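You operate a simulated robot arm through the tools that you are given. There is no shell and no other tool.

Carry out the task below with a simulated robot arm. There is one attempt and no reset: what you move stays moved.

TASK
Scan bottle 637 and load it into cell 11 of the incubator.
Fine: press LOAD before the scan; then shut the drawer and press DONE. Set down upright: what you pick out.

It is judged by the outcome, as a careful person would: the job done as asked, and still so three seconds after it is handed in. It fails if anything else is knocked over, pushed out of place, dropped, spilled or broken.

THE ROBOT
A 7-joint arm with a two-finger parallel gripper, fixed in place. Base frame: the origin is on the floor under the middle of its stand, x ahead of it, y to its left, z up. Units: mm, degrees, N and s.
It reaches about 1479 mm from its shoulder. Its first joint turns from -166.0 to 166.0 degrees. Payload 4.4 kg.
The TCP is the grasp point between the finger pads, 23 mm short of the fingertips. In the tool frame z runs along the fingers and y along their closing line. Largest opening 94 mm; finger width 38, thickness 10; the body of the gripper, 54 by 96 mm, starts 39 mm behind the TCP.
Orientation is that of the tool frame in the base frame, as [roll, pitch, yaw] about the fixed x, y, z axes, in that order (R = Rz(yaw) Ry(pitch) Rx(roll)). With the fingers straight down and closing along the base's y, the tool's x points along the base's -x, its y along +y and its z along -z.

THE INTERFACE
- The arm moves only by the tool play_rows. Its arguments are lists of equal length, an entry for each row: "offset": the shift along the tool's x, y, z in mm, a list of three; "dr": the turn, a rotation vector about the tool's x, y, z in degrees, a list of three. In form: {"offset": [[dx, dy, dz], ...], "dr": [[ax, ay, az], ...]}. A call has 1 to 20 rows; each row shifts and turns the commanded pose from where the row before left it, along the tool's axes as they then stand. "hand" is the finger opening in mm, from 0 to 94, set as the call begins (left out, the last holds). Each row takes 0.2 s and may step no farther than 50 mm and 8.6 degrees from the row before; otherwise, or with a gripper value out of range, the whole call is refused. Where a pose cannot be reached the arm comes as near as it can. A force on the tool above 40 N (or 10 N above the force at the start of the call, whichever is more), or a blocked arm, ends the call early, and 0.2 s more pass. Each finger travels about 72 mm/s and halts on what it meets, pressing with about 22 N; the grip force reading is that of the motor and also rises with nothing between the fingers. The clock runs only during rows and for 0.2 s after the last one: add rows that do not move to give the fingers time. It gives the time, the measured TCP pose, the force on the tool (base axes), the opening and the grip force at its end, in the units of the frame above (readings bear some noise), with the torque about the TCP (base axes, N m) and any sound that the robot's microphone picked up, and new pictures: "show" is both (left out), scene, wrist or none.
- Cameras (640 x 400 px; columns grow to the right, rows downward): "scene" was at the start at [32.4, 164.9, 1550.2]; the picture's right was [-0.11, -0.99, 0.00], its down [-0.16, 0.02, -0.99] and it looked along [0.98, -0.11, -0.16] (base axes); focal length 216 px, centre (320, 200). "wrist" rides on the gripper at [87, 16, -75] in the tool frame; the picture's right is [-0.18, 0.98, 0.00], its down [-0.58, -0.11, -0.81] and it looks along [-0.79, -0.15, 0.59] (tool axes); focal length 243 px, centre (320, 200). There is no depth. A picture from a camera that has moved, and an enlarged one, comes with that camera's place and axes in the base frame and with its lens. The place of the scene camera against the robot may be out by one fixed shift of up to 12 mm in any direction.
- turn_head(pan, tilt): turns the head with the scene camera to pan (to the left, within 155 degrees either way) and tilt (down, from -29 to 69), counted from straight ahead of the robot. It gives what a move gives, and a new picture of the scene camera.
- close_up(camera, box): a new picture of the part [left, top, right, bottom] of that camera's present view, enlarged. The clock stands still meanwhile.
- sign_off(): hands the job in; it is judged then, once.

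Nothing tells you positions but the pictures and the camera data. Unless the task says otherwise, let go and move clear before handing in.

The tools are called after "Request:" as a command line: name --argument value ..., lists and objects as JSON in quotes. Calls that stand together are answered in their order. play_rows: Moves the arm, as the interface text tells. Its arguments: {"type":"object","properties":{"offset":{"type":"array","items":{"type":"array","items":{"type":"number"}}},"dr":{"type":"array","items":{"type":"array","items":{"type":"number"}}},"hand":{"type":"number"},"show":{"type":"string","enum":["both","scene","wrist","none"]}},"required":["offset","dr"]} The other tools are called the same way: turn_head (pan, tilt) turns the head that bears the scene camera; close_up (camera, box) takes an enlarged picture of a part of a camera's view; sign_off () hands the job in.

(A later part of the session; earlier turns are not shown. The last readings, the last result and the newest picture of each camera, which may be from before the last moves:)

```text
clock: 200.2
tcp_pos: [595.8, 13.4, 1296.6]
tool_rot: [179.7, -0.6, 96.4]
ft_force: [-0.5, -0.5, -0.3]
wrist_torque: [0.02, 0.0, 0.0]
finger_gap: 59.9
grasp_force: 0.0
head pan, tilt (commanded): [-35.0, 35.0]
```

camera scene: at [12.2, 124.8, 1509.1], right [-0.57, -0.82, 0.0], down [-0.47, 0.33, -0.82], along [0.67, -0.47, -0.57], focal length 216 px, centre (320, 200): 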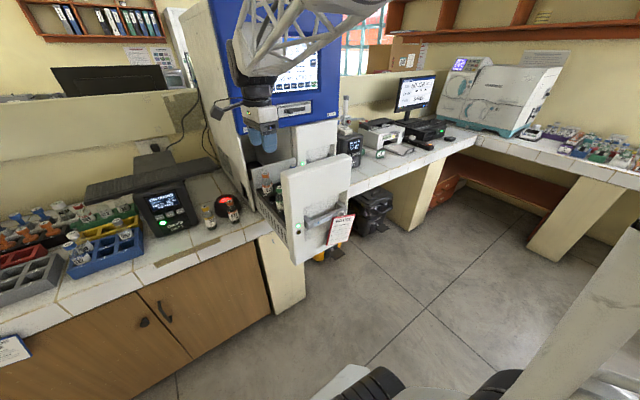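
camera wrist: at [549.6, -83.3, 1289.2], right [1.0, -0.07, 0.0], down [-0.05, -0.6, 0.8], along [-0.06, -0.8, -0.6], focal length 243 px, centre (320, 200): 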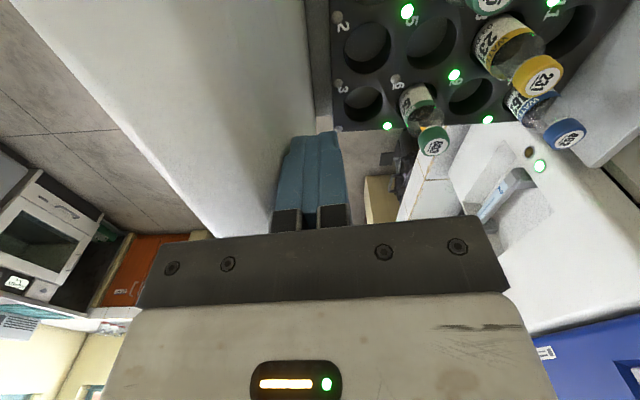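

Request:
play_rows --offset '[[-3.75, 33.9, 31.7], [-3.75, 33.9, 31.7], [-3.75, 33.9, 31.7], [-3.75, 33.9, 31.7], [-3.75, 33.9, 31.7], [0, 0, 0]]' --dr '[[0, 0, 0], [0, 0, 0], [0, 0, 0], [0, 0, 0], [0, 0, 0], [0, 0, 0]]' --show "both"

Request:
turn_head --pan 0 --tilt 28

```text
clock: 201.6
tcp_pos: [763.1, 16.9, 1138.5]
tool_rot: [179.8, -0.8, 96.5]
ft_force: [0.0, -0.6, -0.4]
wrist_torque: [0.0, -0.02, 0.05]
finger_gap: 60.1
grasp_force: 0.1
head pan, tilt (commanded): [-35.0, 35.0]
camera scene: at [12.3, 124.7, 1509.1], right [-0.57, -0.82, 0.0], down [-0.47, 0.33, -0.82], along [0.67, -0.47, -0.57], focal length 216 px, centre (320, 200)
camera wrist: at [769.9, 103.4, 1213.9], right [1.0, -0.07, 0.0], down [-0.05, -0.6, 0.8], along [-0.06, -0.8, -0.6], focal length 243 px, centre (320, 200)
```

scene: 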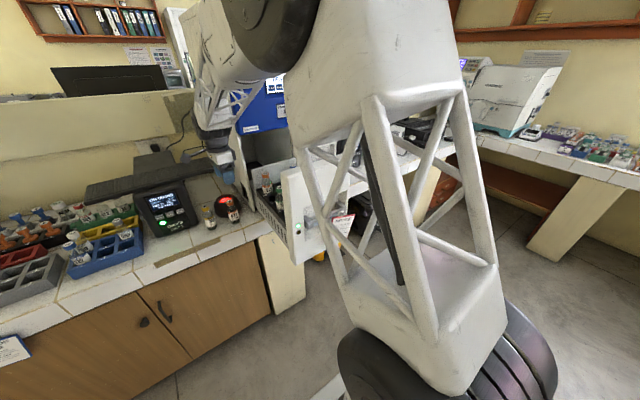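
wrist: 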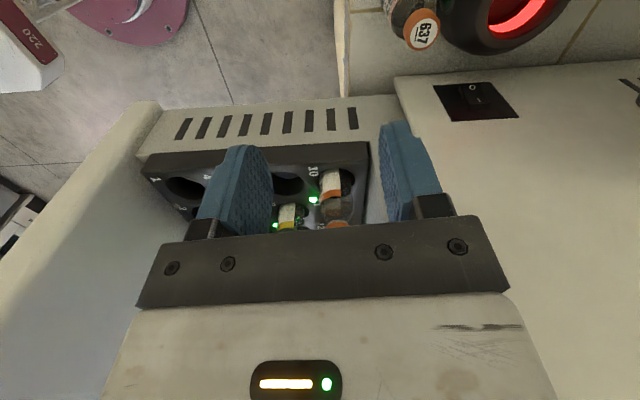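

```text
clock: 202.6
tcp_pos: [763.7, 16.6, 1140.3]
tool_rot: [179.8, -0.7, 96.5]
ft_force: [-0.9, -1.1, -0.8]
wrist_torque: [-0.05, -0.03, -0.03]
finger_gap: 60.0
grasp_force: 0.0
head pan, tilt (commanded): [0.0, 28.0]
camera scene: at [31.3, 175.2, 1520.0], right [0.0, -1.0, 0.0], down [-0.47, 0.0, -0.88], along [0.88, 0.0, -0.47], focal length 216 px, centre (320, 200)
```

scene: 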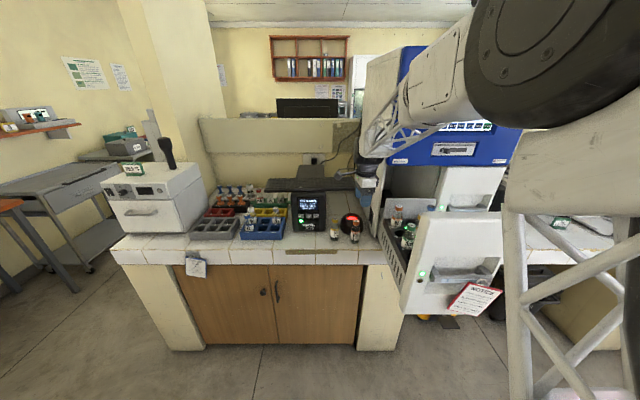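

Request:
close_up --camera "wrist" --box '[370, 0, 570, 110]'

Request:
close_up --camera "scene" --box '[320, 180, 440, 270]'

```text
3.20 times, centred on (470, 55) of wrist
camera zoom: at [769.6, 103.4, 1214.2], right [1.0, -0.07, 0.0], down [-0.04, -0.6, 0.8], along [-0.06, -0.8, -0.6], focal length 776 px, centre (-160, 664)
```

zoom: 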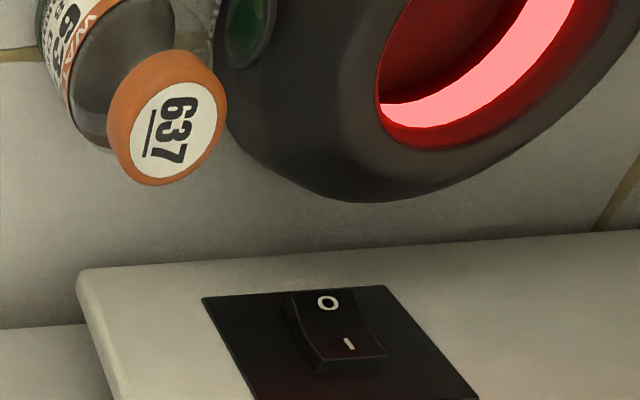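

```text
4.44 times, centred on (380, 225) of scene
camera zoom: at [31.3, 175.2, 1520.0], right [0.0, -1.0, 0.0], down [-0.47, 0.0, -0.88], along [0.88, 0.0, -0.47], focal length 960 px, centre (53, 89)
```

zoom: 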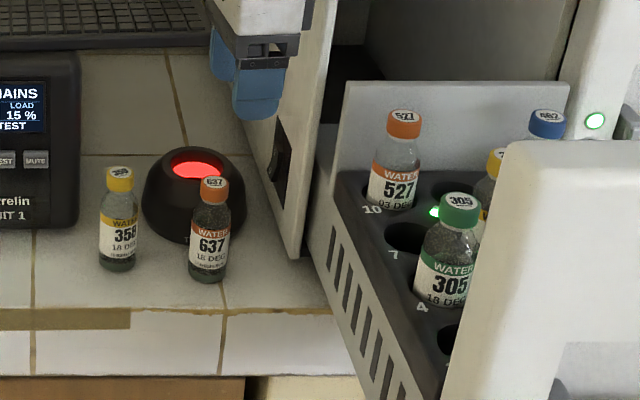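

I can see cells 4 (305), 8 (231), 10 (527) and 12 (462) filled and 11 empty. I'll rotate the gripper so it closes left–right (which allows a slight backward lean to clear the incubator head), here in free space.

Request:
play_rows --offset '[[0, 0, 0], [0, 0, 0], [0, 0, 0], [0, 0, 0], [0, 0, 0], [0, 0, 0]]' --dr '[[0, 0, -8.5], [0, 0, -8.5], [0, 0, -8.5], [0, 0, -8.5], [0, 0, -8.5], [0, 0, 0]]' --show "none"

```text
clock: 204.0
tcp_pos: [763.9, 15.2, 1140.7]
tool_rot: [179.3, -0.4, 138.9]
ft_force: [0.6, -0.6, -0.3]
wrist_torque: [0.0, 0.03, 0.02]
finger_gap: 60.0
grasp_force: 0.1
head pan, tilt (commanded): [0.0, 28.0]
```

Request:
play_rows --offset '[[0, 0, 0], [0, 0, 0], [0, 0, 0], [0, 0, 0], [0, 0, 0], [0, 0, 0]]' --dr '[[0, 0, -8.3], [0, 0, -8.3], [0, 0, -8.3], [0, 0, -8.3], [0, 0, -8.3], [0, 0, 0]]' --show "wrist"

```text
clock: 205.4
tcp_pos: [763.4, 14.1, 1140.1]
tool_rot: [179.3, 0.2, -179.4]
ft_force: [0.5, -0.2, -0.5]
wrist_torque: [0.0, 0.01, -0.01]
finger_gap: 60.0
grasp_force: 0.0
head pan, tilt (commanded): [0.0, 28.0]
camera wrist: at [676.8, 29.4, 1214.6], right [0.17, 0.98, 0.01], down [0.58, -0.11, 0.81], along [0.8, -0.13, -0.59], focal length 243 px, centre (320, 200)
```

wrist: 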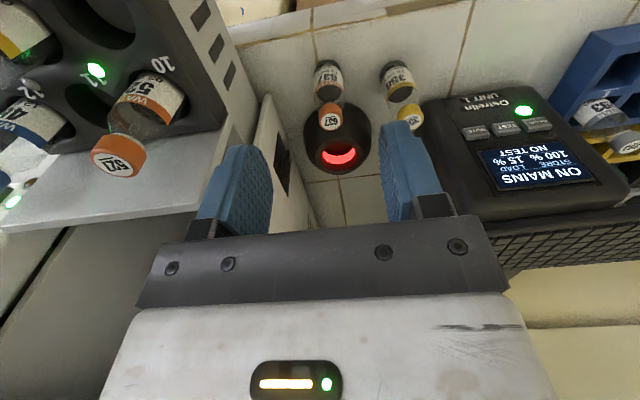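

Now the view shows 637 ahead and cells 10/11 at left. I'll zoom to measure both.

Request:
close_up --camera "wrist" --box '[290, 50, 430, 170]'

Request:
close_up --camera "wrist" --box '[0, 0, 230, 200]'

```text
3.33 times, centred on (360, 110) of wrist
camera zoom: at [676.8, 29.4, 1214.6], right [0.17, 0.98, 0.01], down [0.58, -0.11, 0.81], along [0.8, -0.13, -0.59], focal length 809 px, centre (187, 500)
```

zoom: 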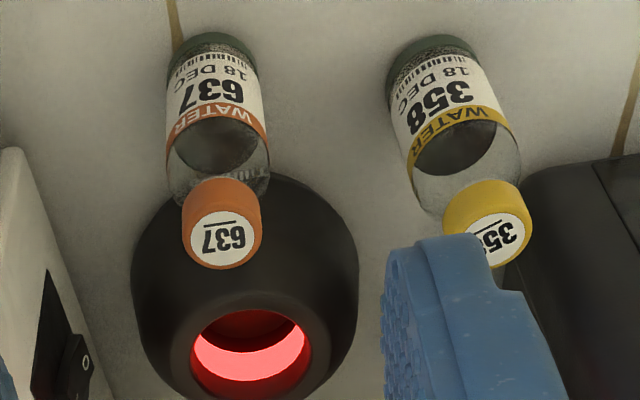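

```text
2.00 times, centred on (115, 100) of wrist
camera zoom: at [676.8, 29.4, 1214.6], right [0.17, 0.98, 0.01], down [0.58, -0.11, 0.81], along [0.8, -0.13, -0.59], focal length 485 px, centre (730, 400)
```

zoom: 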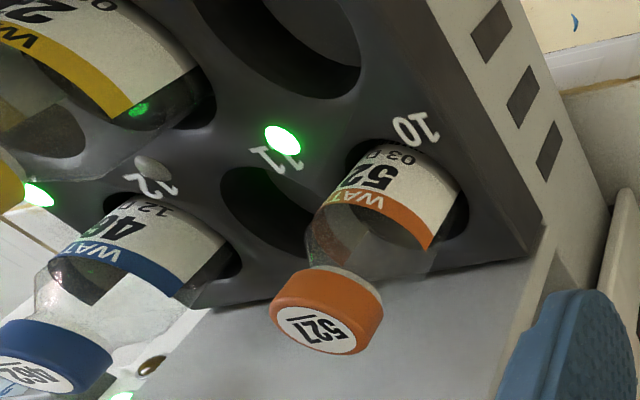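

637's cap is at about [856, 15, 969]. I'll lean the tool back 12° and move over the cap.

Request:
play_rows --offset '[[0, 0, 0], [0, 0, 0], [-23.4, 0.3, 39], [-23.4, 0.3, 39], [-23.4, 0.3, 39], [0, 0, 0]]' --dr '[[0, -6, 0], [0, -6, 0], [0, 0, 0], [0, 0, 0], [0, 0, 0], [0, 0, 0]]' --show "wrist"

Request:
close_up --camera "wrist" --box '[200, 0, 440, 200]'

Request:
close_up --camera "scene" --box '[320, 170, 440, 260]'

```text
clock: 206.8
tcp_pos: [859.8, 17.4, 1041.8]
tool_rot: [179.2, 12.2, -179.8]
ft_force: [-0.5, -1.0, 0.6]
wrist_torque: [-0.01, -0.02, -0.03]
finger_gap: 60.0
grasp_force: 0.0
head pan, tilt (commanded): [0.0, 28.0]
camera wrist: at [758.6, 31.5, 1096.1], right [0.17, 0.98, 0.05], down [0.4, -0.12, 0.91], along [0.9, -0.14, -0.41], focal length 243 px, centre (320, 200)
```

wrist: 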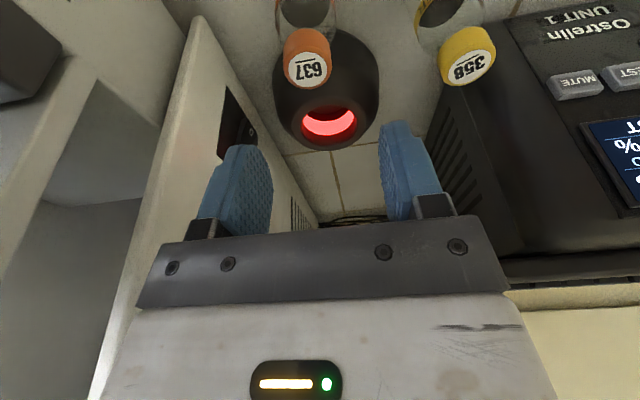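

```text
2.00 times, centred on (320, 100) of wrist
camera zoom: at [758.6, 31.5, 1096.1], right [0.17, 0.98, 0.05], down [0.4, -0.12, 0.91], along [0.9, -0.14, -0.41], focal length 485 px, centre (320, 400)
```

zoom: 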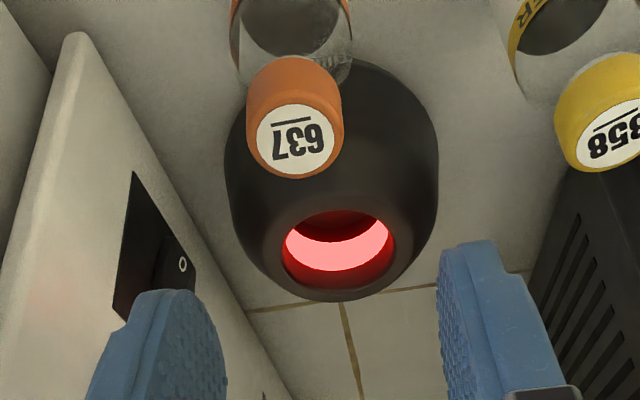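

```text
4.44 times, centred on (380, 215) of scene
camera zoom: at [31.4, 175.2, 1520.0], right [0.0, -1.0, 0.0], down [-0.47, 0.0, -0.88], along [0.88, 0.0, -0.47], focal length 960 px, centre (53, 133)
```

zoom: 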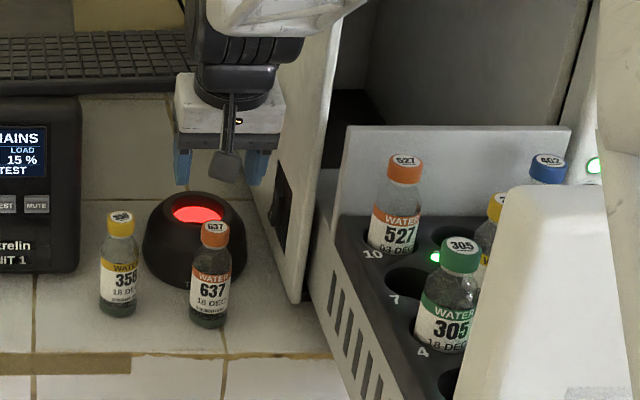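

Request:
play_rows --offset '[[6.7, -1.3, 24], [6.7, -1.3, 24], [6.7, -1.3, 24], [0, 0, 0]]' --dr '[[0, 0, 0], [0, 0, 0], [0, 0, 0], [0, 0, 0]]' --show "wrist"

Request:
close_up --camera "wrist" --box '[200, 0, 440, 240]'

Request:
close_up --camera "scene" --box '[335, 185, 395, 255]'

```text
clock: 207.8
tcp_pos: [853.3, 13.4, 967.3]
tool_rot: [179.2, 12.2, -179.7]
ft_force: [0.4, -1.6, -0.3]
wrist_torque: [-0.02, 0.03, 0.0]
finger_gap: 59.9
grasp_force: 0.0
head pan, tilt (commanded): [0.0, 28.0]
camera wrist: at [753.7, 27.2, 1020.5], right [0.17, 0.98, 0.05], down [0.4, -0.12, 0.91], along [0.9, -0.14, -0.41], focal length 243 px, centre (320, 200)
```

wrist: 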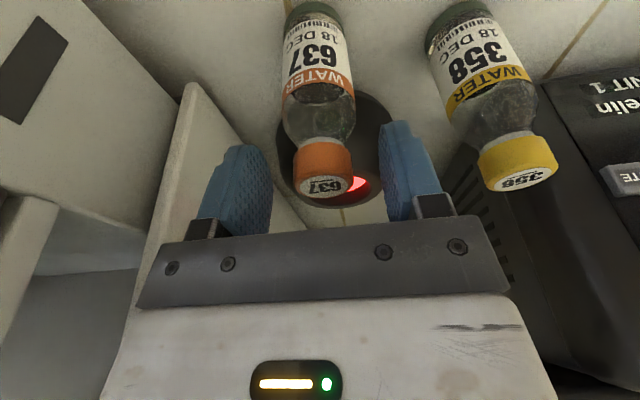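

```text
1.67 times, centred on (320, 120) of wrist
camera zoom: at [753.7, 27.2, 1020.5], right [0.17, 0.98, 0.05], down [0.4, -0.12, 0.91], along [0.9, -0.14, -0.41], focal length 404 px, centre (320, 333)
```

zoom: 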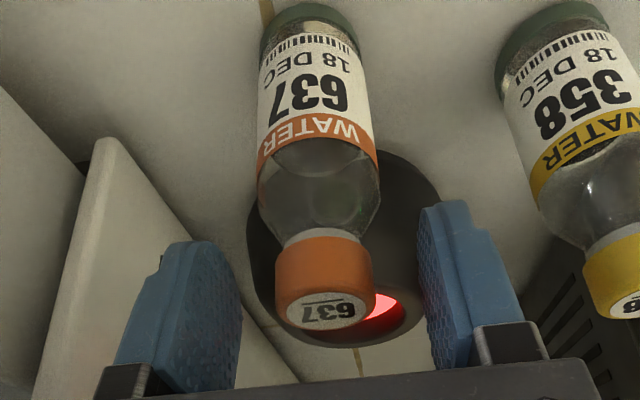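

```text
5.71 times, centred on (365, 220) of scene
camera zoom: at [31.3, 175.2, 1520.0], right [0.0, -1.0, 0.0], down [-0.47, 0.0, -0.88], along [0.88, 0.0, -0.47], focal length 1235 px, centre (63, 86)
```

zoom: 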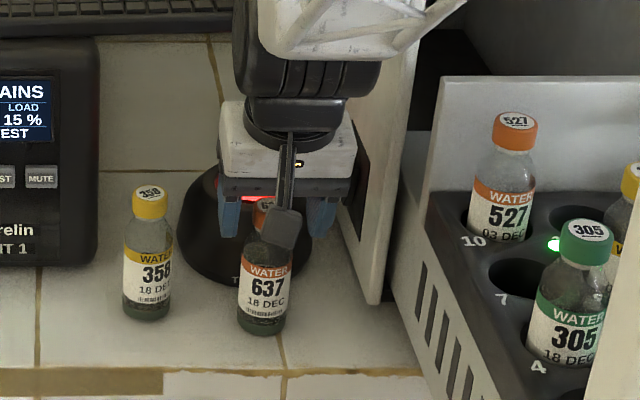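

Cap is centred between the fingers. Closing on the cap.

Request:
play_rows --offset '[[0, 0, 0], [0, 0, 0], [0, 0, 0], [0, 0, 0]]' --dr '[[0, 0, 0], [0, 0, 0], [0, 0, 0], [0, 0, 0]]' --hand 8 --show "wrist"

Request:
close_up --camera "wrist" --box '[200, 0, 440, 240]'

```text
clock: 208.8
tcp_pos: [854.3, 12.0, 965.4]
tool_rot: [179.2, 12.2, -179.7]
ft_force: [-0.4, -0.3, 1.0]
wrist_torque: [-0.08, -0.03, 0.01]
finger_gap: 29.0
grasp_force: 22.2
head pan, tilt (commanded): [0.0, 28.0]
camera wrist: at [753.6, 27.2, 1020.7], right [0.17, 0.98, 0.05], down [0.4, -0.12, 0.91], along [0.9, -0.14, -0.41], focal length 243 px, centre (320, 200)
```

wrist: 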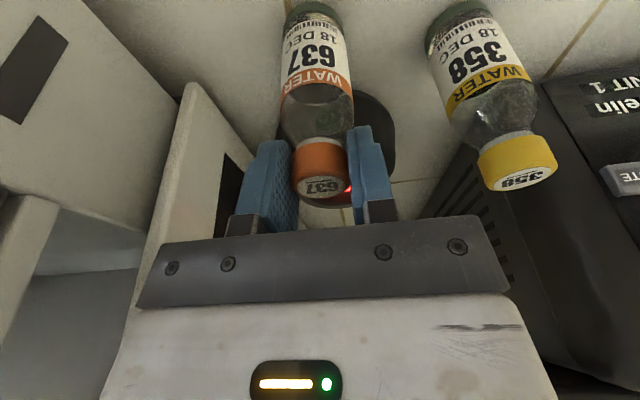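

```text
1.67 times, centred on (320, 120) of wrist
camera zoom: at [753.6, 27.2, 1020.7], right [0.17, 0.98, 0.05], down [0.4, -0.12, 0.91], along [0.9, -0.14, -0.41], focal length 404 px, centre (320, 333)
```

zoom: 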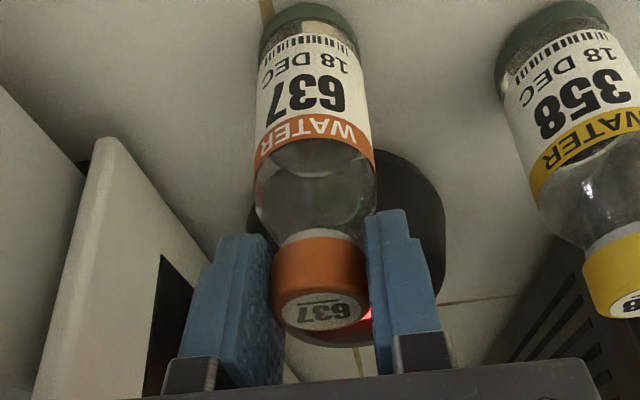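

Cap gripped (29 mm). Lifting straight up.

Request:
play_rows --offset '[[-4.2, 0.3, -19.5], [-9.5, 0.6, -44], [-9.5, 0.6, -44], [0, 0, 0]]' --dr '[[0, 0, 0], [0, 0, 0], [0, 0, 0], [0, 0, 0]]' --show "wrist"

Request:
close_up --camera "scene" --box '[320, 150, 440, 260]'

```text
clock: 209.8
tcp_pos: [852.8, 11.5, 1076.3]
tool_rot: [179.2, 12.1, -179.7]
ft_force: [0.4, -0.6, -0.2]
wrist_torque: [0.01, 0.03, -0.03]
finger_gap: 28.6
grasp_force: 22.7
head pan, tilt (commanded): [0.0, 28.0]
camera wrist: at [752.4, 26.3, 1130.3], right [0.17, 0.98, 0.05], down [0.4, -0.12, 0.91], along [0.9, -0.14, -0.41], focal length 243 px, centre (320, 200)
```

wrist: 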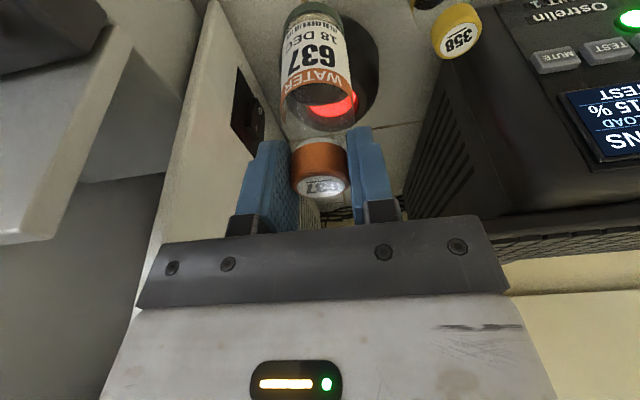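

```text
3.64 times, centred on (380, 205) of scene
camera zoom: at [31.3, 175.2, 1520.0], right [0.0, -1.0, 0.0], down [-0.47, 0.0, -0.88], along [0.88, 0.0, -0.47], focal length 786 px, centre (102, 182)
```

zoom: 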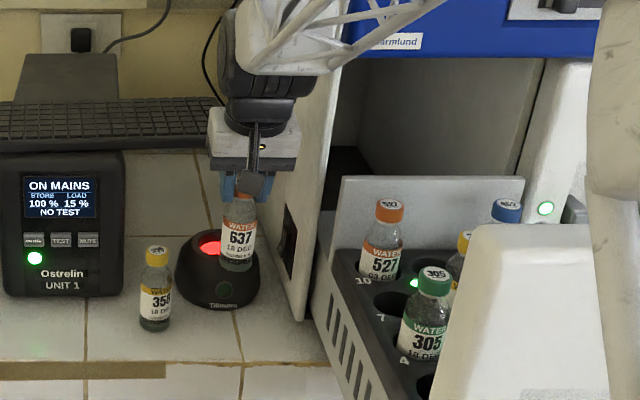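

Request:
play_rows --offset '[[22.1, 0.5, -39.6], [22.1, 0.5, -39.6], [22.1, 0.5, -39.6], [22.1, 0.5, -39.6], [22.1, 0.5, -39.6], [0, 0, 0]]' --dr '[[0, 0, 0], [0, 0, 0], [0, 0, 0], [0, 0, 0], [0, 0, 0], [0, 0, 0]]' --show "none"

```text
clock: 211.2
tcp_pos: [702.9, 15.9, 1248.1]
tool_rot: [179.3, 12.3, -179.6]
ft_force: [0.6, -1.2, -0.7]
wrist_torque: [-0.03, 0.02, 0.02]
finger_gap: 28.6
grasp_force: 22.1
head pan, tilt (commanded): [0.0, 28.0]
```

Request:
play_rows --offset '[[0, -35, 0], [0, -35, 0], [0, 0, 0]]' --dr '[[0, 0, 0], [0, 0, 0], [0, 0, 0]]' --show "none"

```text
clock: 212.0
tcp_pos: [703.1, -54.0, 1248.3]
tool_rot: [179.2, 12.2, -179.7]
ft_force: [-1.0, -0.1, -0.3]
wrist_torque: [-0.01, 0.05, 0.01]
finger_gap: 28.8
grasp_force: 21.9
head pan, tilt (commanded): [0.0, 28.0]
```

Request:
play_rows --offset '[[0, -35, 0], [0, -35, 0], [0, -35, 0], [0, -27, 0], [0, 0, 0]]' --dr '[[0, 0, 0], [0, 0, 0], [0, 0, 0], [0, 0, 0], [0, 0, 0]]' --show "both"

```text
clock: 213.2
tcp_pos: [704.2, -189.6, 1244.9]
tool_rot: [179.1, 12.1, -179.7]
ft_force: [-0.4, -1.6, -0.4]
wrist_torque: [-0.03, 0.01, -0.01]
finger_gap: 28.8
grasp_force: 21.5
head pan, tilt (commanded): [0.0, 28.0]
camera scene: at [31.3, 175.2, 1520.0], right [0.0, -1.0, 0.0], down [-0.47, 0.0, -0.88], along [0.88, 0.0, -0.47], focal length 216 px, centre (320, 200)
camera wrist: at [603.8, -175.3, 1298.9], right [0.17, 0.98, 0.05], down [0.4, -0.12, 0.91], along [0.9, -0.14, -0.41], focal length 243 px, centre (320, 200)
```

scene: 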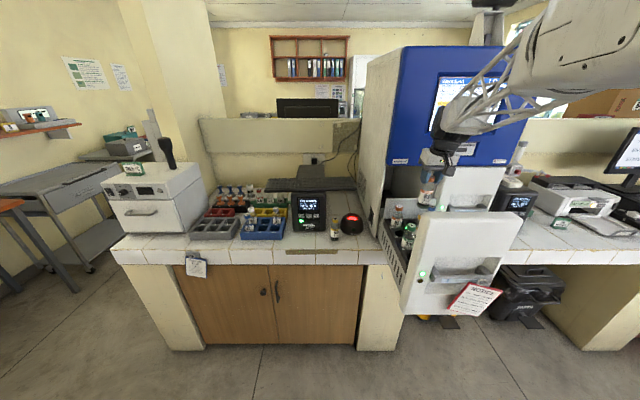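
wrist: 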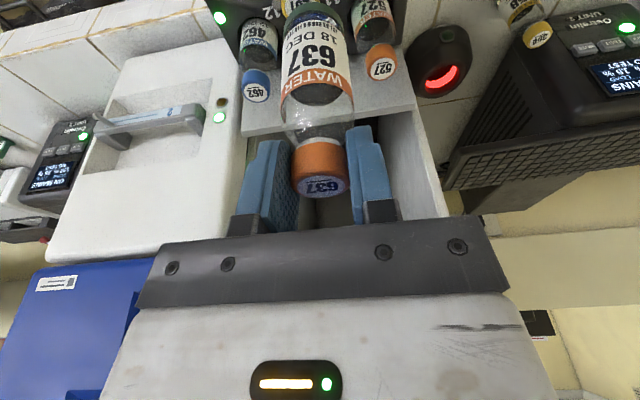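

The bottle hangs over the drawer; 527 (cell 10) and 462 (cell 12) flank the target. I'll zoom to measure their caps so I can centre on cell 11 between them.

Request:
close_up --camera "wrist" --box '[210, 0, 430, 140]'

Request:
close_up --camera "scene" --box '[370, 130, 520, 260]'

```text
2.86 times, centred on (320, 70) of wrist
camera zoom: at [603.8, -175.3, 1298.9], right [0.17, 0.98, 0.05], down [0.4, -0.12, 0.91], along [0.9, -0.14, -0.41], focal length 693 px, centre (320, 571)
```

zoom: 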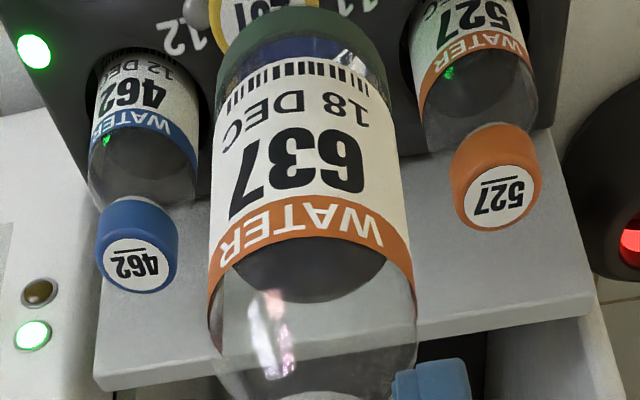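

```text
3.08 times, centred on (445, 195) of scene
camera zoom: at [31.3, 175.2, 1520.0], right [0.0, -1.0, 0.0], down [-0.47, 0.0, -0.88], along [0.88, 0.0, -0.47], focal length 665 px, centre (-65, 215)
```

zoom: 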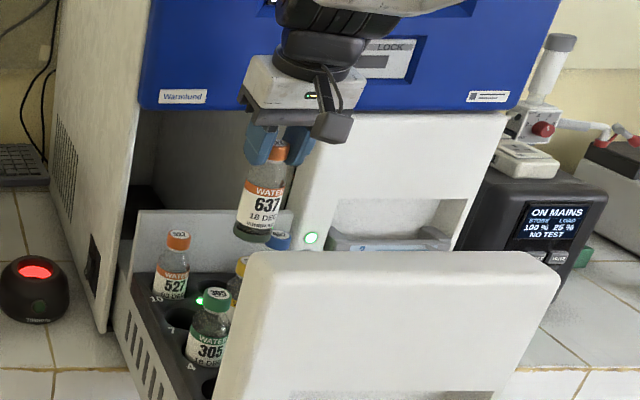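

Bottle hangs vertical. From two views, caps 527 and 462 put cell 11 at about [773, −196], floor ≈ z 974. I'll move over it at the current height.

Request:
play_rows --offset '[[-33.4, -4, 7.1], [-33.4, -4, 7.1], [0, 0, 0]]' --dr '[[0, 0, 0], [0, 0, 0], [0, 0, 0]]' --show "wrist"

Request:
close_up --camera "scene" --box '[370, 130, 520, 260]'

Request:
close_up --camera "wrist" --box '[200, 0, 440, 160]'

```text
clock: 214.0
tcp_pos: [774.8, -195.8, 1244.3]
tool_rot: [179.2, 12.2, -179.7]
ft_force: [0.9, -0.7, -1.0]
wrist_torque: [0.0, -0.02, -0.04]
finger_gap: 28.6
grasp_force: 21.8
head pan, tilt (commanded): [0.0, 28.0]
camera wrist: at [673.3, -181.9, 1298.7], right [0.17, 0.98, 0.05], down [0.4, -0.12, 0.91], along [0.9, -0.14, -0.41], focal length 243 px, centre (320, 200)
```

wrist: 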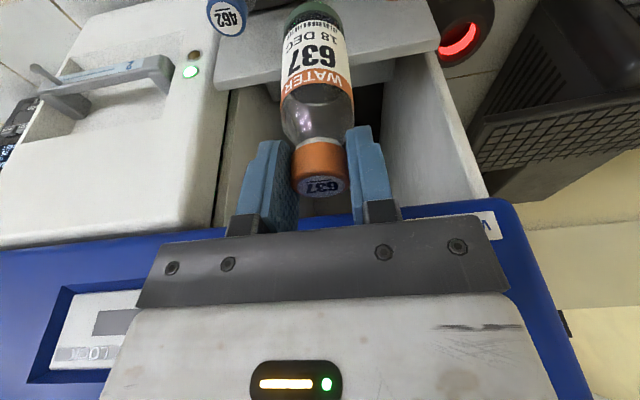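

```text
3.08 times, centred on (445, 195) of scene
camera zoom: at [31.4, 175.2, 1520.0], right [0.0, -1.0, 0.0], down [-0.47, 0.0, -0.88], along [0.88, 0.0, -0.47], focal length 665 px, centre (-65, 215)
```

zoom: 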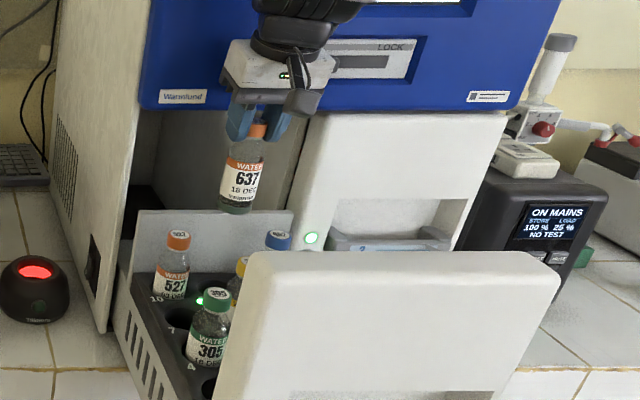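

```text
2.50 times, centred on (320, 80) of wrist
camera zoom: at [673.3, -181.9, 1298.7], right [0.17, 0.98, 0.05], down [0.4, -0.12, 0.91], along [0.9, -0.14, -0.41], focal length 606 px, centre (320, 500)
```

zoom: 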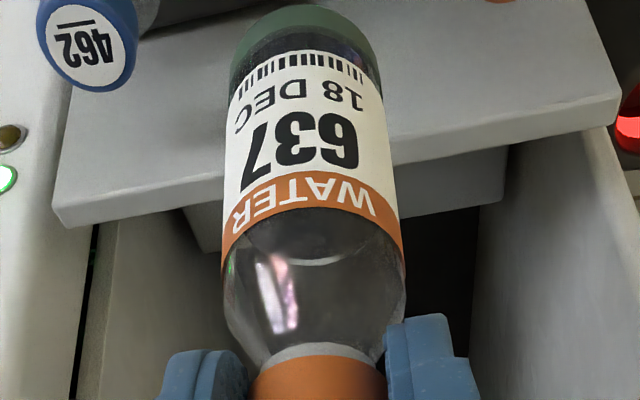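

I'll zoom in further with the head camera to check the bottle's alignment against its future neighbours.

Request:
close_up --camera "scene" --box '[395, 155, 455, 215]'

Request:
close_up --camera "scene" --box '[385, 190, 465, 250]'

```text
6.67 times, centred on (425, 185) of scene
camera zoom: at [31.4, 175.2, 1520.0], right [0.0, -1.0, 0.0], down [-0.47, 0.0, -0.88], along [0.88, 0.0, -0.47], focal length 1440 px, centre (-380, 300)
```

zoom: 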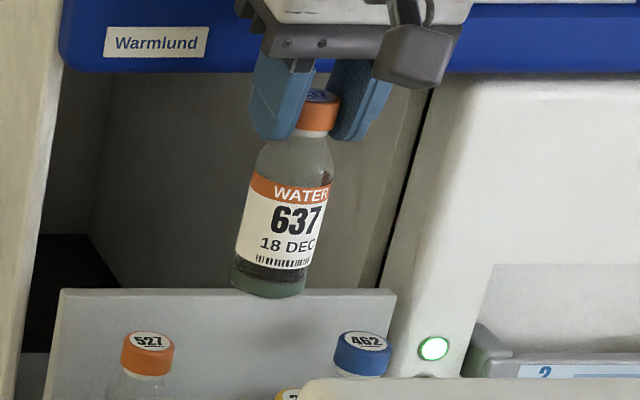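

```text
6.67 times, centred on (425, 220) of scene
camera zoom: at [31.4, 175.2, 1520.0], right [0.0, -1.0, 0.0], down [-0.47, 0.0, -0.88], along [0.88, 0.0, -0.47], focal length 1440 px, centre (-380, 67)
```

zoom: 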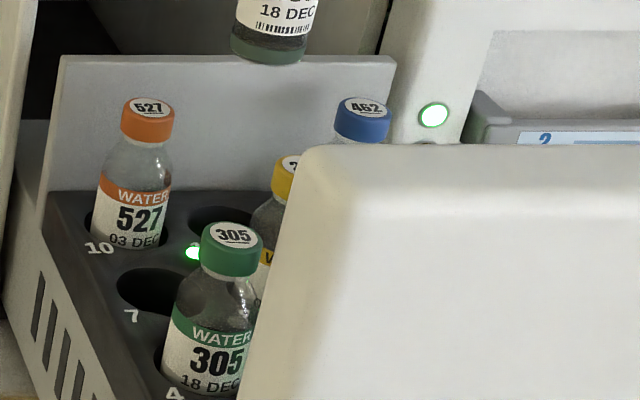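

Alignment is close but I want better certainty, so I'll lower until the base is just above the tray and compare it directly with the hole.

Request:
play_rows --offset '[[8.7, -0.6, 40.6], [8.7, -0.6, 40.6], [0, 0, 0]]' --dr '[[0, 0, 0], [0, 0, 0], [0, 0, 0]]' --show "wrist"

Request:
close_up --camera "wrist" --box '[190, 0, 450, 160]'

Request:
close_up --camera "scene" --box '[395, 180, 455, 240]'

```text
clock: 214.8
tcp_pos: [774.6, -195.8, 1161.7]
tool_rot: [179.3, 12.1, -179.7]
ft_force: [-0.6, 0.0, -1.2]
wrist_torque: [0.0, 0.0, 0.0]
finger_gap: 28.6
grasp_force: 22.3
head pan, tilt (commanded): [0.0, 28.0]
camera wrist: at [673.8, -181.6, 1216.1], right [0.17, 0.98, 0.05], down [0.4, -0.12, 0.91], along [0.9, -0.14, -0.41], focal length 243 px, centre (320, 200)
```

wrist: 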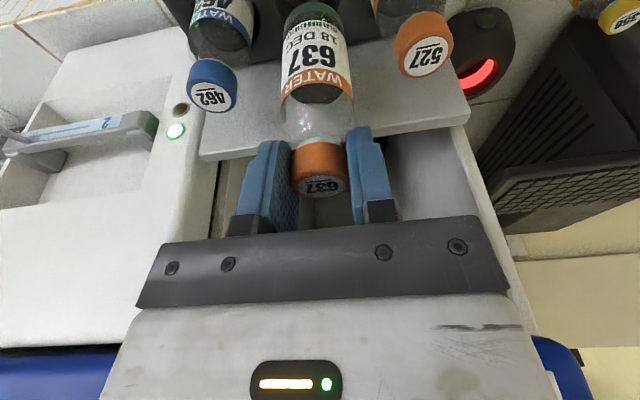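

```text
2.46 times, centred on (320, 80) of wrist
camera zoom: at [673.8, -181.6, 1216.1], right [0.17, 0.98, 0.05], down [0.4, -0.12, 0.91], along [0.9, -0.14, -0.41], focal length 597 px, centre (320, 495)
```

zoom: 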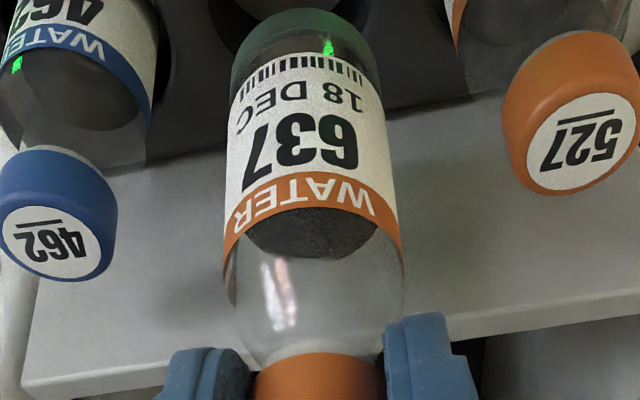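

```text
6.67 times, centred on (425, 210) of scene
camera zoom: at [31.3, 175.2, 1520.0], right [0.0, -1.0, 0.0], down [-0.47, 0.0, -0.88], along [0.88, 0.0, -0.47], focal length 1440 px, centre (-380, 133)
```

zoom: 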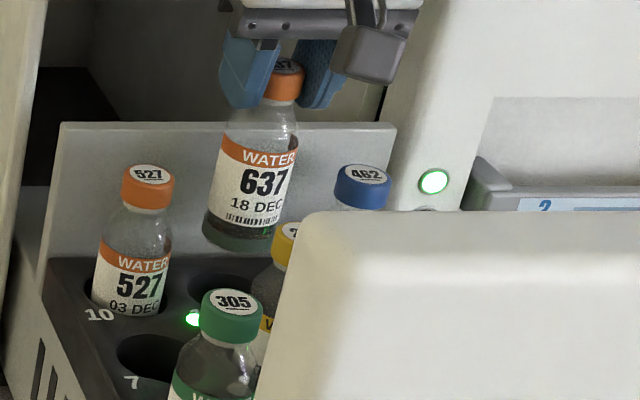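

By combining views, the hole centre is ~5 mm nearer than my current x. I'll correct by −4.5 mm and lower to just above the tray.

Request:
play_rows --offset '[[4.4, 0, -0.9], [3.1, -0.3, 14.7], [2.5, -0.2, 11.7], [0, 0, 0]]' --dr '[[0, 0, 0], [0, 0, 0], [0, 0, 0], [0, 0, 0]]' --show "wrist"

Request:
close_up --camera "scene" --box '[395, 190, 445, 240]'

Request:
close_up --camera "wrist" --box '[190, 0, 450, 160]'

```text
clock: 215.8
tcp_pos: [771.0, -195.8, 1134.4]
tool_rot: [179.2, 12.2, -179.7]
ft_force: [-0.2, -1.1, -0.4]
wrist_torque: [0.01, -0.05, 0.03]
finger_gap: 28.2
grasp_force: 22.1
head pan, tilt (commanded): [0.0, 28.0]
camera wrist: at [670.2, -181.6, 1188.9], right [0.17, 0.98, 0.05], down [0.4, -0.12, 0.91], along [0.9, -0.14, -0.41], focal length 243 px, centre (320, 200)
```

wrist: 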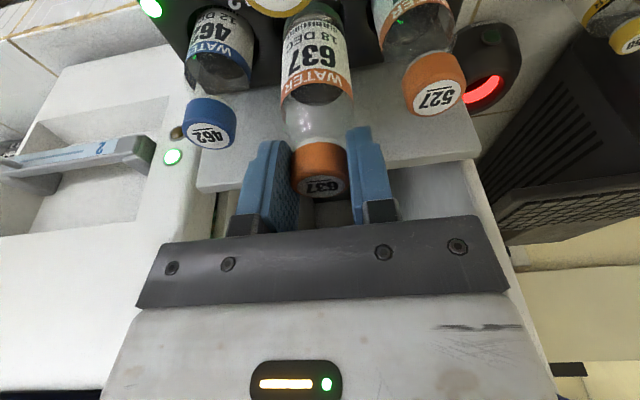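

```text
8.00 times, centred on (420, 215) of scene
camera zoom: at [31.3, 175.2, 1520.0], right [0.0, -1.0, 0.0], down [-0.47, 0.0, -0.88], along [0.88, 0.0, -0.47], focal length 1728 px, centre (-480, 80)
```

zoom: 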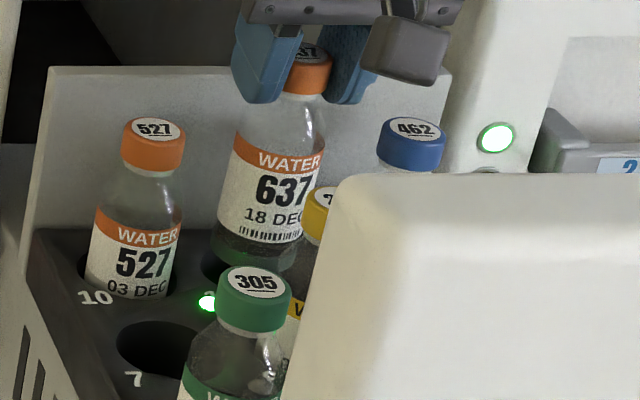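

```text
2.46 times, centred on (320, 80) of wrist
camera zoom: at [670.2, -181.6, 1188.9], right [0.17, 0.98, 0.05], down [0.4, -0.12, 0.91], along [0.9, -0.14, -0.41], focal length 597 px, centre (320, 495)
```

zoom: 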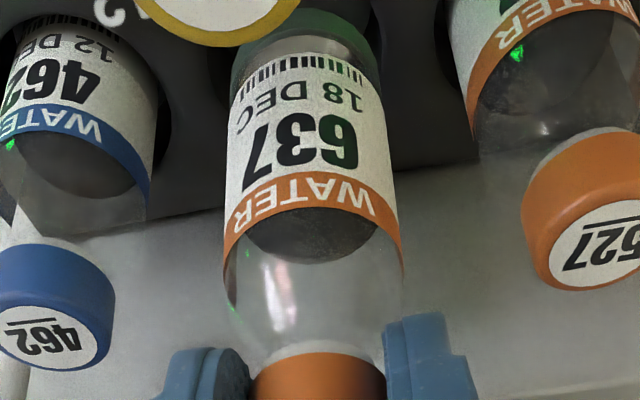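

Now within ~2 mm of the mid-point between neighbours. I'll nudge and lower gently into the hole, watching force.

Request:
play_rows --offset '[[1.5, -0.5, -0.3], [1.5, -0.1, 6.8], [1.5, -0.1, 6.8], [0, 0, 0]]' --dr '[[0, 0, 0], [0, 0, 0], [0, 0, 0], [0, 0, 0]]' --show "none"

```text
clock: 216.8
tcp_pos: [768.0, -196.8, 1120.9]
tool_rot: [179.2, 12.2, -179.7]
ft_force: [0.6, -0.7, -0.4]
wrist_torque: [0.01, 0.02, 0.04]
finger_gap: 28.6
grasp_force: 21.6
head pan, tilt (commanded): [0.0, 28.0]
```

Request:
play_rows --offset '[[1.1, -0.1, 4.9], [1.1, -0.1, 4.9], [0, 0, 0]]' --dr '[[0, 0, 0], [0, 0, 0], [0, 0, 0]]' --show "wrist"

Request:
close_up --camera "scene" --box '[395, 190, 445, 240]'

Request:
close_up --camera "wrist" --box '[190, 0, 450, 160]'

```text
clock: 217.6
tcp_pos: [767.9, -197.1, 1110.0]
tool_rot: [179.2, 12.1, -179.7]
ft_force: [2.6, -0.5, -1.0]
wrist_torque: [-0.11, -0.21, -0.01]
finger_gap: 28.6
grasp_force: 21.9
head pan, tilt (commanded): [0.0, 28.0]
camera wrist: at [667.6, -182.9, 1164.2], right [0.17, 0.98, 0.05], down [0.4, -0.12, 0.91], along [0.9, -0.14, -0.41], focal length 243 px, centre (320, 200)
```

wrist: 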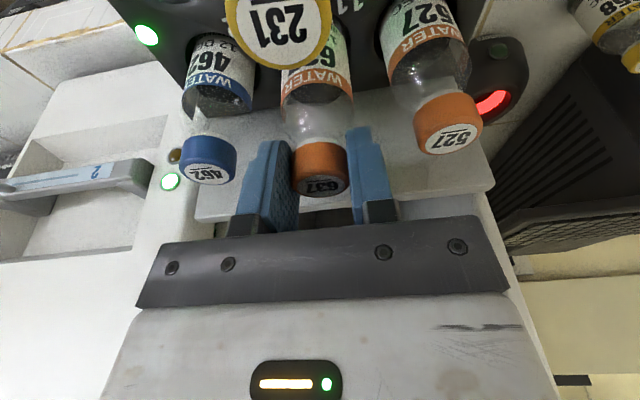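

```text
8.00 times, centred on (420, 215) of scene
camera zoom: at [31.3, 175.2, 1520.0], right [0.0, -1.0, 0.0], down [-0.47, 0.0, -0.88], along [0.88, 0.0, -0.47], focal length 1728 px, centre (-480, 80)
```

zoom: 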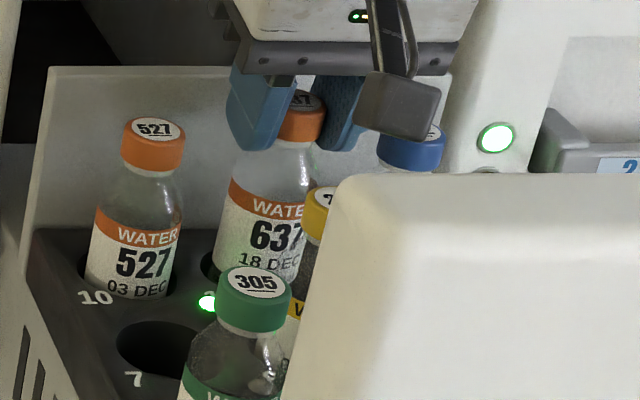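

```text
2.46 times, centred on (320, 80) of wrist
camera zoom: at [667.6, -182.9, 1164.2], right [0.17, 0.98, 0.05], down [0.4, -0.12, 0.91], along [0.9, -0.14, -0.41], focal length 597 px, centre (320, 495)
```

zoom: 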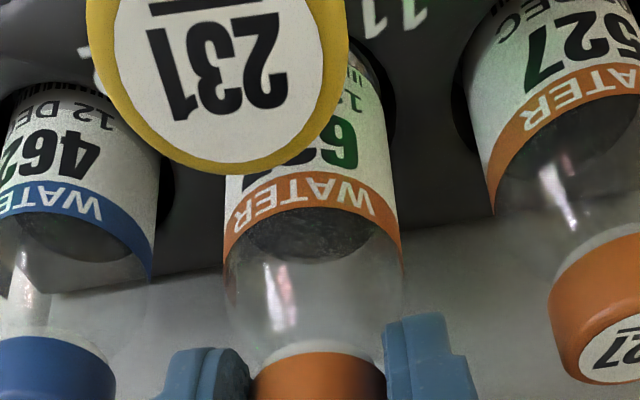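

The base is in the hole. A slight push suggests a 1 mm offset; I'll shift +1 mm in x and continue down in small steps.

Request:
play_rows --offset '[[-1, 0, 0.2], [1.1, -0.1, 4.9], [0, 0, 0]]' --dr '[[0, 0, 0], [0, 0, 0], [0, 0, 0]]' --show "none"

```text
clock: 218.4
tcp_pos: [769.3, -196.8, 1106.2]
tool_rot: [179.1, 12.2, -179.7]
ft_force: [-0.1, -1.7, -3.1]
wrist_torque: [-0.14, -0.13, 0.0]
finger_gap: 28.5
grasp_force: 22.4
head pan, tilt (commanded): [0.0, 28.0]
```

Request:
play_rows --offset '[[-1, -0.7, 0.2], [1.1, -0.1, 4.9], [0, 0, 0]]' --dr '[[0, 0, 0], [0, 0, 0], [0, 0, 0]]' --show "none"

```text
clock: 219.2
tcp_pos: [768.6, -195.8, 1098.9]
tool_rot: [179.2, 12.3, -179.7]
ft_force: [1.4, -0.3, -3.2]
wrist_torque: [-0.09, -0.02, 0.0]
finger_gap: 28.0
grasp_force: 22.1
head pan, tilt (commanded): [0.0, 28.0]
```

Request:
play_rows --offset '[[0.9, -0.3, 3.9], [0, 0, 0], [0.6, 0, 2.9], [0, 0, 0]]' --dr '[[0, 0, 0], [0, 0, 0], [0, 0, 0], [0, 0, 0]]' --show "none"

```text
clock: 220.2
tcp_pos: [769.3, -196.5, 1093.7]
tool_rot: [179.2, 12.1, -179.7]
ft_force: [0.9, -0.8, -0.7]
wrist_torque: [-0.08, -0.04, 0.0]
finger_gap: 28.5
grasp_force: 21.9
head pan, tilt (commanded): [0.0, 28.0]
```

Request:
play_rows --offset '[[0.4, 0, 1.8], [0, 0, 0]]' --dr '[[0, 0, 0], [0, 0, 0]]' --show "none"

```text
clock: 220.8
tcp_pos: [770.1, -197.0, 1092.0]
tool_rot: [179.3, 12.2, -179.7]
ft_force: [-2.2, -0.5, 7.7]
wrist_torque: [-0.18, 0.25, 0.01]
finger_gap: 28.3
grasp_force: 22.1
head pan, tilt (commanded): [0.0, 28.0]
```

Floor contact felt. Releasing with a modest opening so the fingers don't touch the neighbours.

Request:
play_rows --offset '[[0, 0, 0], [0, 0, 0], [0, 0, 0]]' --dr '[[0, 0, 0], [0, 0, 0], [0, 0, 0]]' --hand 46 --show "wrist"

Request:
close_up --camera "scene" --box '[395, 190, 445, 240]'

```text
clock: 221.6
tcp_pos: [770.4, -196.5, 1091.6]
tool_rot: [179.3, 12.2, -179.7]
ft_force: [0.4, -0.1, 0.9]
wrist_torque: [0.0, -0.01, 0.04]
finger_gap: 45.9
grasp_force: 0.0
head pan, tilt (commanded): [0.0, 28.0]
camera wrist: at [669.2, -182.1, 1145.7], right [0.17, 0.98, 0.05], down [0.4, -0.12, 0.91], along [0.9, -0.14, -0.41], focal length 243 px, centre (320, 200)
```

wrist: 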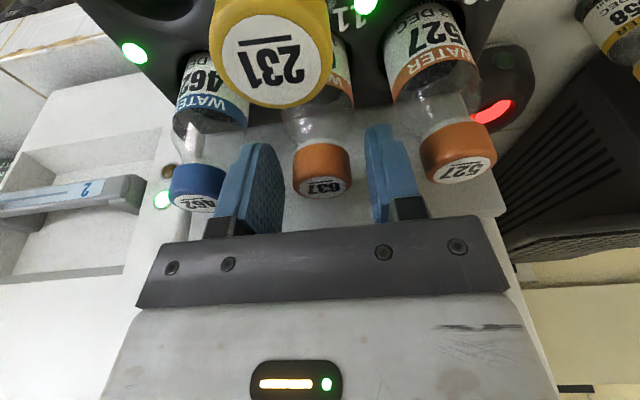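

```text
8.00 times, centred on (420, 215) of scene
camera zoom: at [31.3, 175.2, 1520.0], right [0.0, -1.0, 0.0], down [-0.47, 0.0, -0.88], along [0.88, 0.0, -0.47], focal length 1728 px, centre (-480, 80)
```

zoom: 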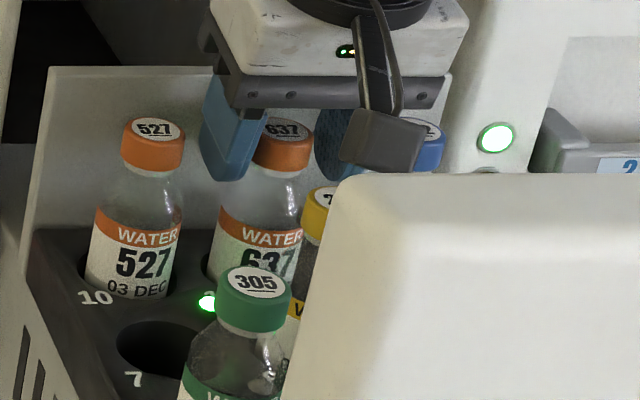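

637 now stands in cell 11, level with its neighbours. Retreating straight up.

Request:
play_rows --offset '[[-4.2, 0.3, -19.6], [-8, 0.6, -37], [-9.5, 0.6, -44], [-9.5, 0.6, -44], [0, 0, 0]]' --dr '[[0, 0, 0], [0, 0, 0], [0, 0, 0], [0, 0, 0], [0, 0, 0]]' --show "wrist"

Request:
close_up --camera "wrist" --box '[150, 0, 470, 200]'

```text
clock: 222.8
tcp_pos: [770.1, -196.5, 1239.6]
tool_rot: [179.1, 12.1, -179.8]
ft_force: [-0.8, -0.8, -0.9]
wrist_torque: [-0.03, -0.03, 0.02]
finger_gap: 46.0
grasp_force: 0.1
head pan, tilt (commanded): [0.0, 28.0]
camera wrist: at [669.8, -182.0, 1294.1], right [0.17, 0.98, 0.05], down [0.4, -0.12, 0.91], along [0.9, -0.14, -0.41], focal length 243 px, centre (320, 200)
```

wrist: 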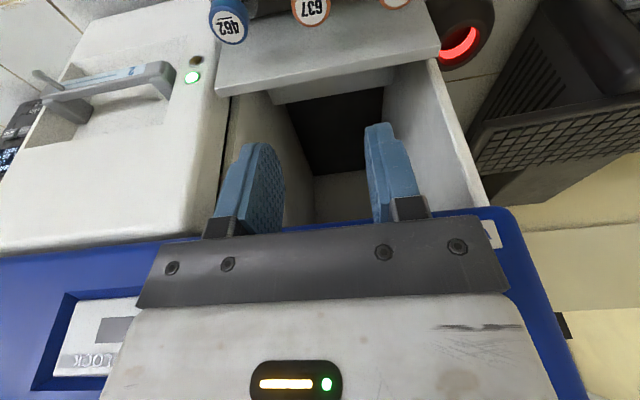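

```text
2.00 times, centred on (310, 100) of wrist
camera zoom: at [669.8, -182.0, 1294.1], right [0.17, 0.98, 0.05], down [0.4, -0.12, 0.91], along [0.9, -0.14, -0.41], focal length 485 px, centre (340, 400)
```

zoom: 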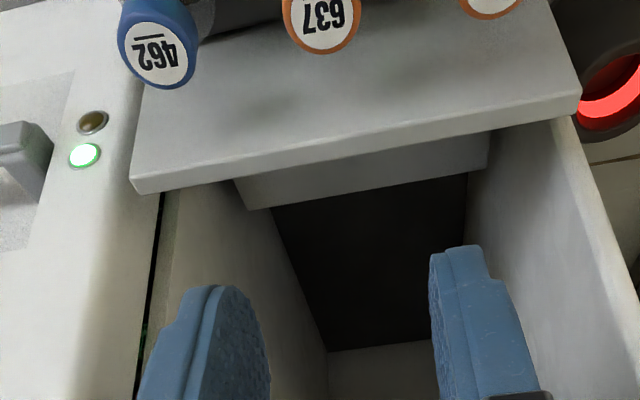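

Done with the placement. Now I'll go up and back over the drawer front to push it shut from outside.

Request:
play_rows --offset '[[33.5, 0.2, -22.5], [33.5, 0.2, -22.5], [33.5, 0.2, -22.5], [33.5, 0.2, -22.5], [0, 0, 0]]' --dr '[[0, 0, 0], [0, 0, 0], [0, 0, 0], [0, 0, 0], [0, 0, 0]]' --hand 0 --show "wrist"

Request:
close_up --camera "wrist" --box '[150, 0, 500, 200]'

```text
clock: 224.0
tcp_pos: [623.8, -199.3, 1298.4]
tool_rot: [179.3, 12.2, -179.7]
ft_force: [0.1, 0.5, -0.3]
wrist_torque: [-0.01, -0.02, 0.0]
finger_gap: 0.1
grasp_force: 22.0
head pan, tilt (commanded): [0.0, 28.0]
camera wrist: at [522.2, -184.6, 1351.8], right [0.17, 0.98, 0.05], down [0.4, -0.12, 0.91], along [0.9, -0.14, -0.41], focal length 243 px, centre (320, 200)
```

wrist: 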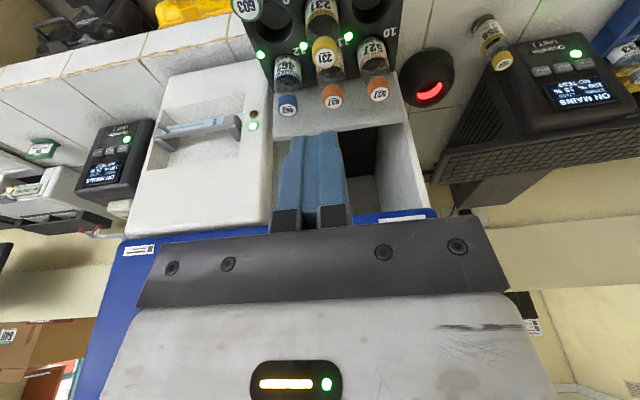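

```text
1.83 times, centred on (325, 100) of wrist
camera zoom: at [522.2, -184.6, 1351.8], right [0.17, 0.98, 0.05], down [0.4, -0.12, 0.91], along [0.9, -0.14, -0.41], focal length 444 px, centre (311, 383)
```

zoom: 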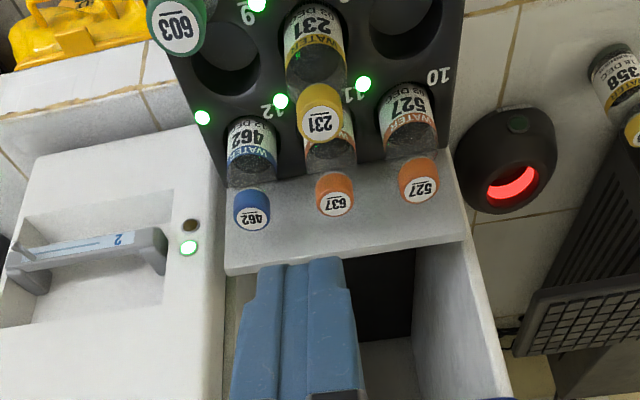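

Request:
play_rows --offset '[[45, 0.1, -11], [45, 0.1, -11], [0, 0, 0]]' --dr '[[0, 0, 0], [0, 0, 0], [0, 0, 0]]' --show "none"

```text
clock: 224.8
tcp_pos: [528.9, -199.3, 1304.3]
tool_rot: [179.2, 12.1, -179.7]
ft_force: [-0.4, 0.4, -0.1]
wrist_torque: [0.01, -0.03, -0.03]
finger_gap: 0.2
grasp_force: 21.6
head pan, tilt (commanded): [0.0, 28.0]
```

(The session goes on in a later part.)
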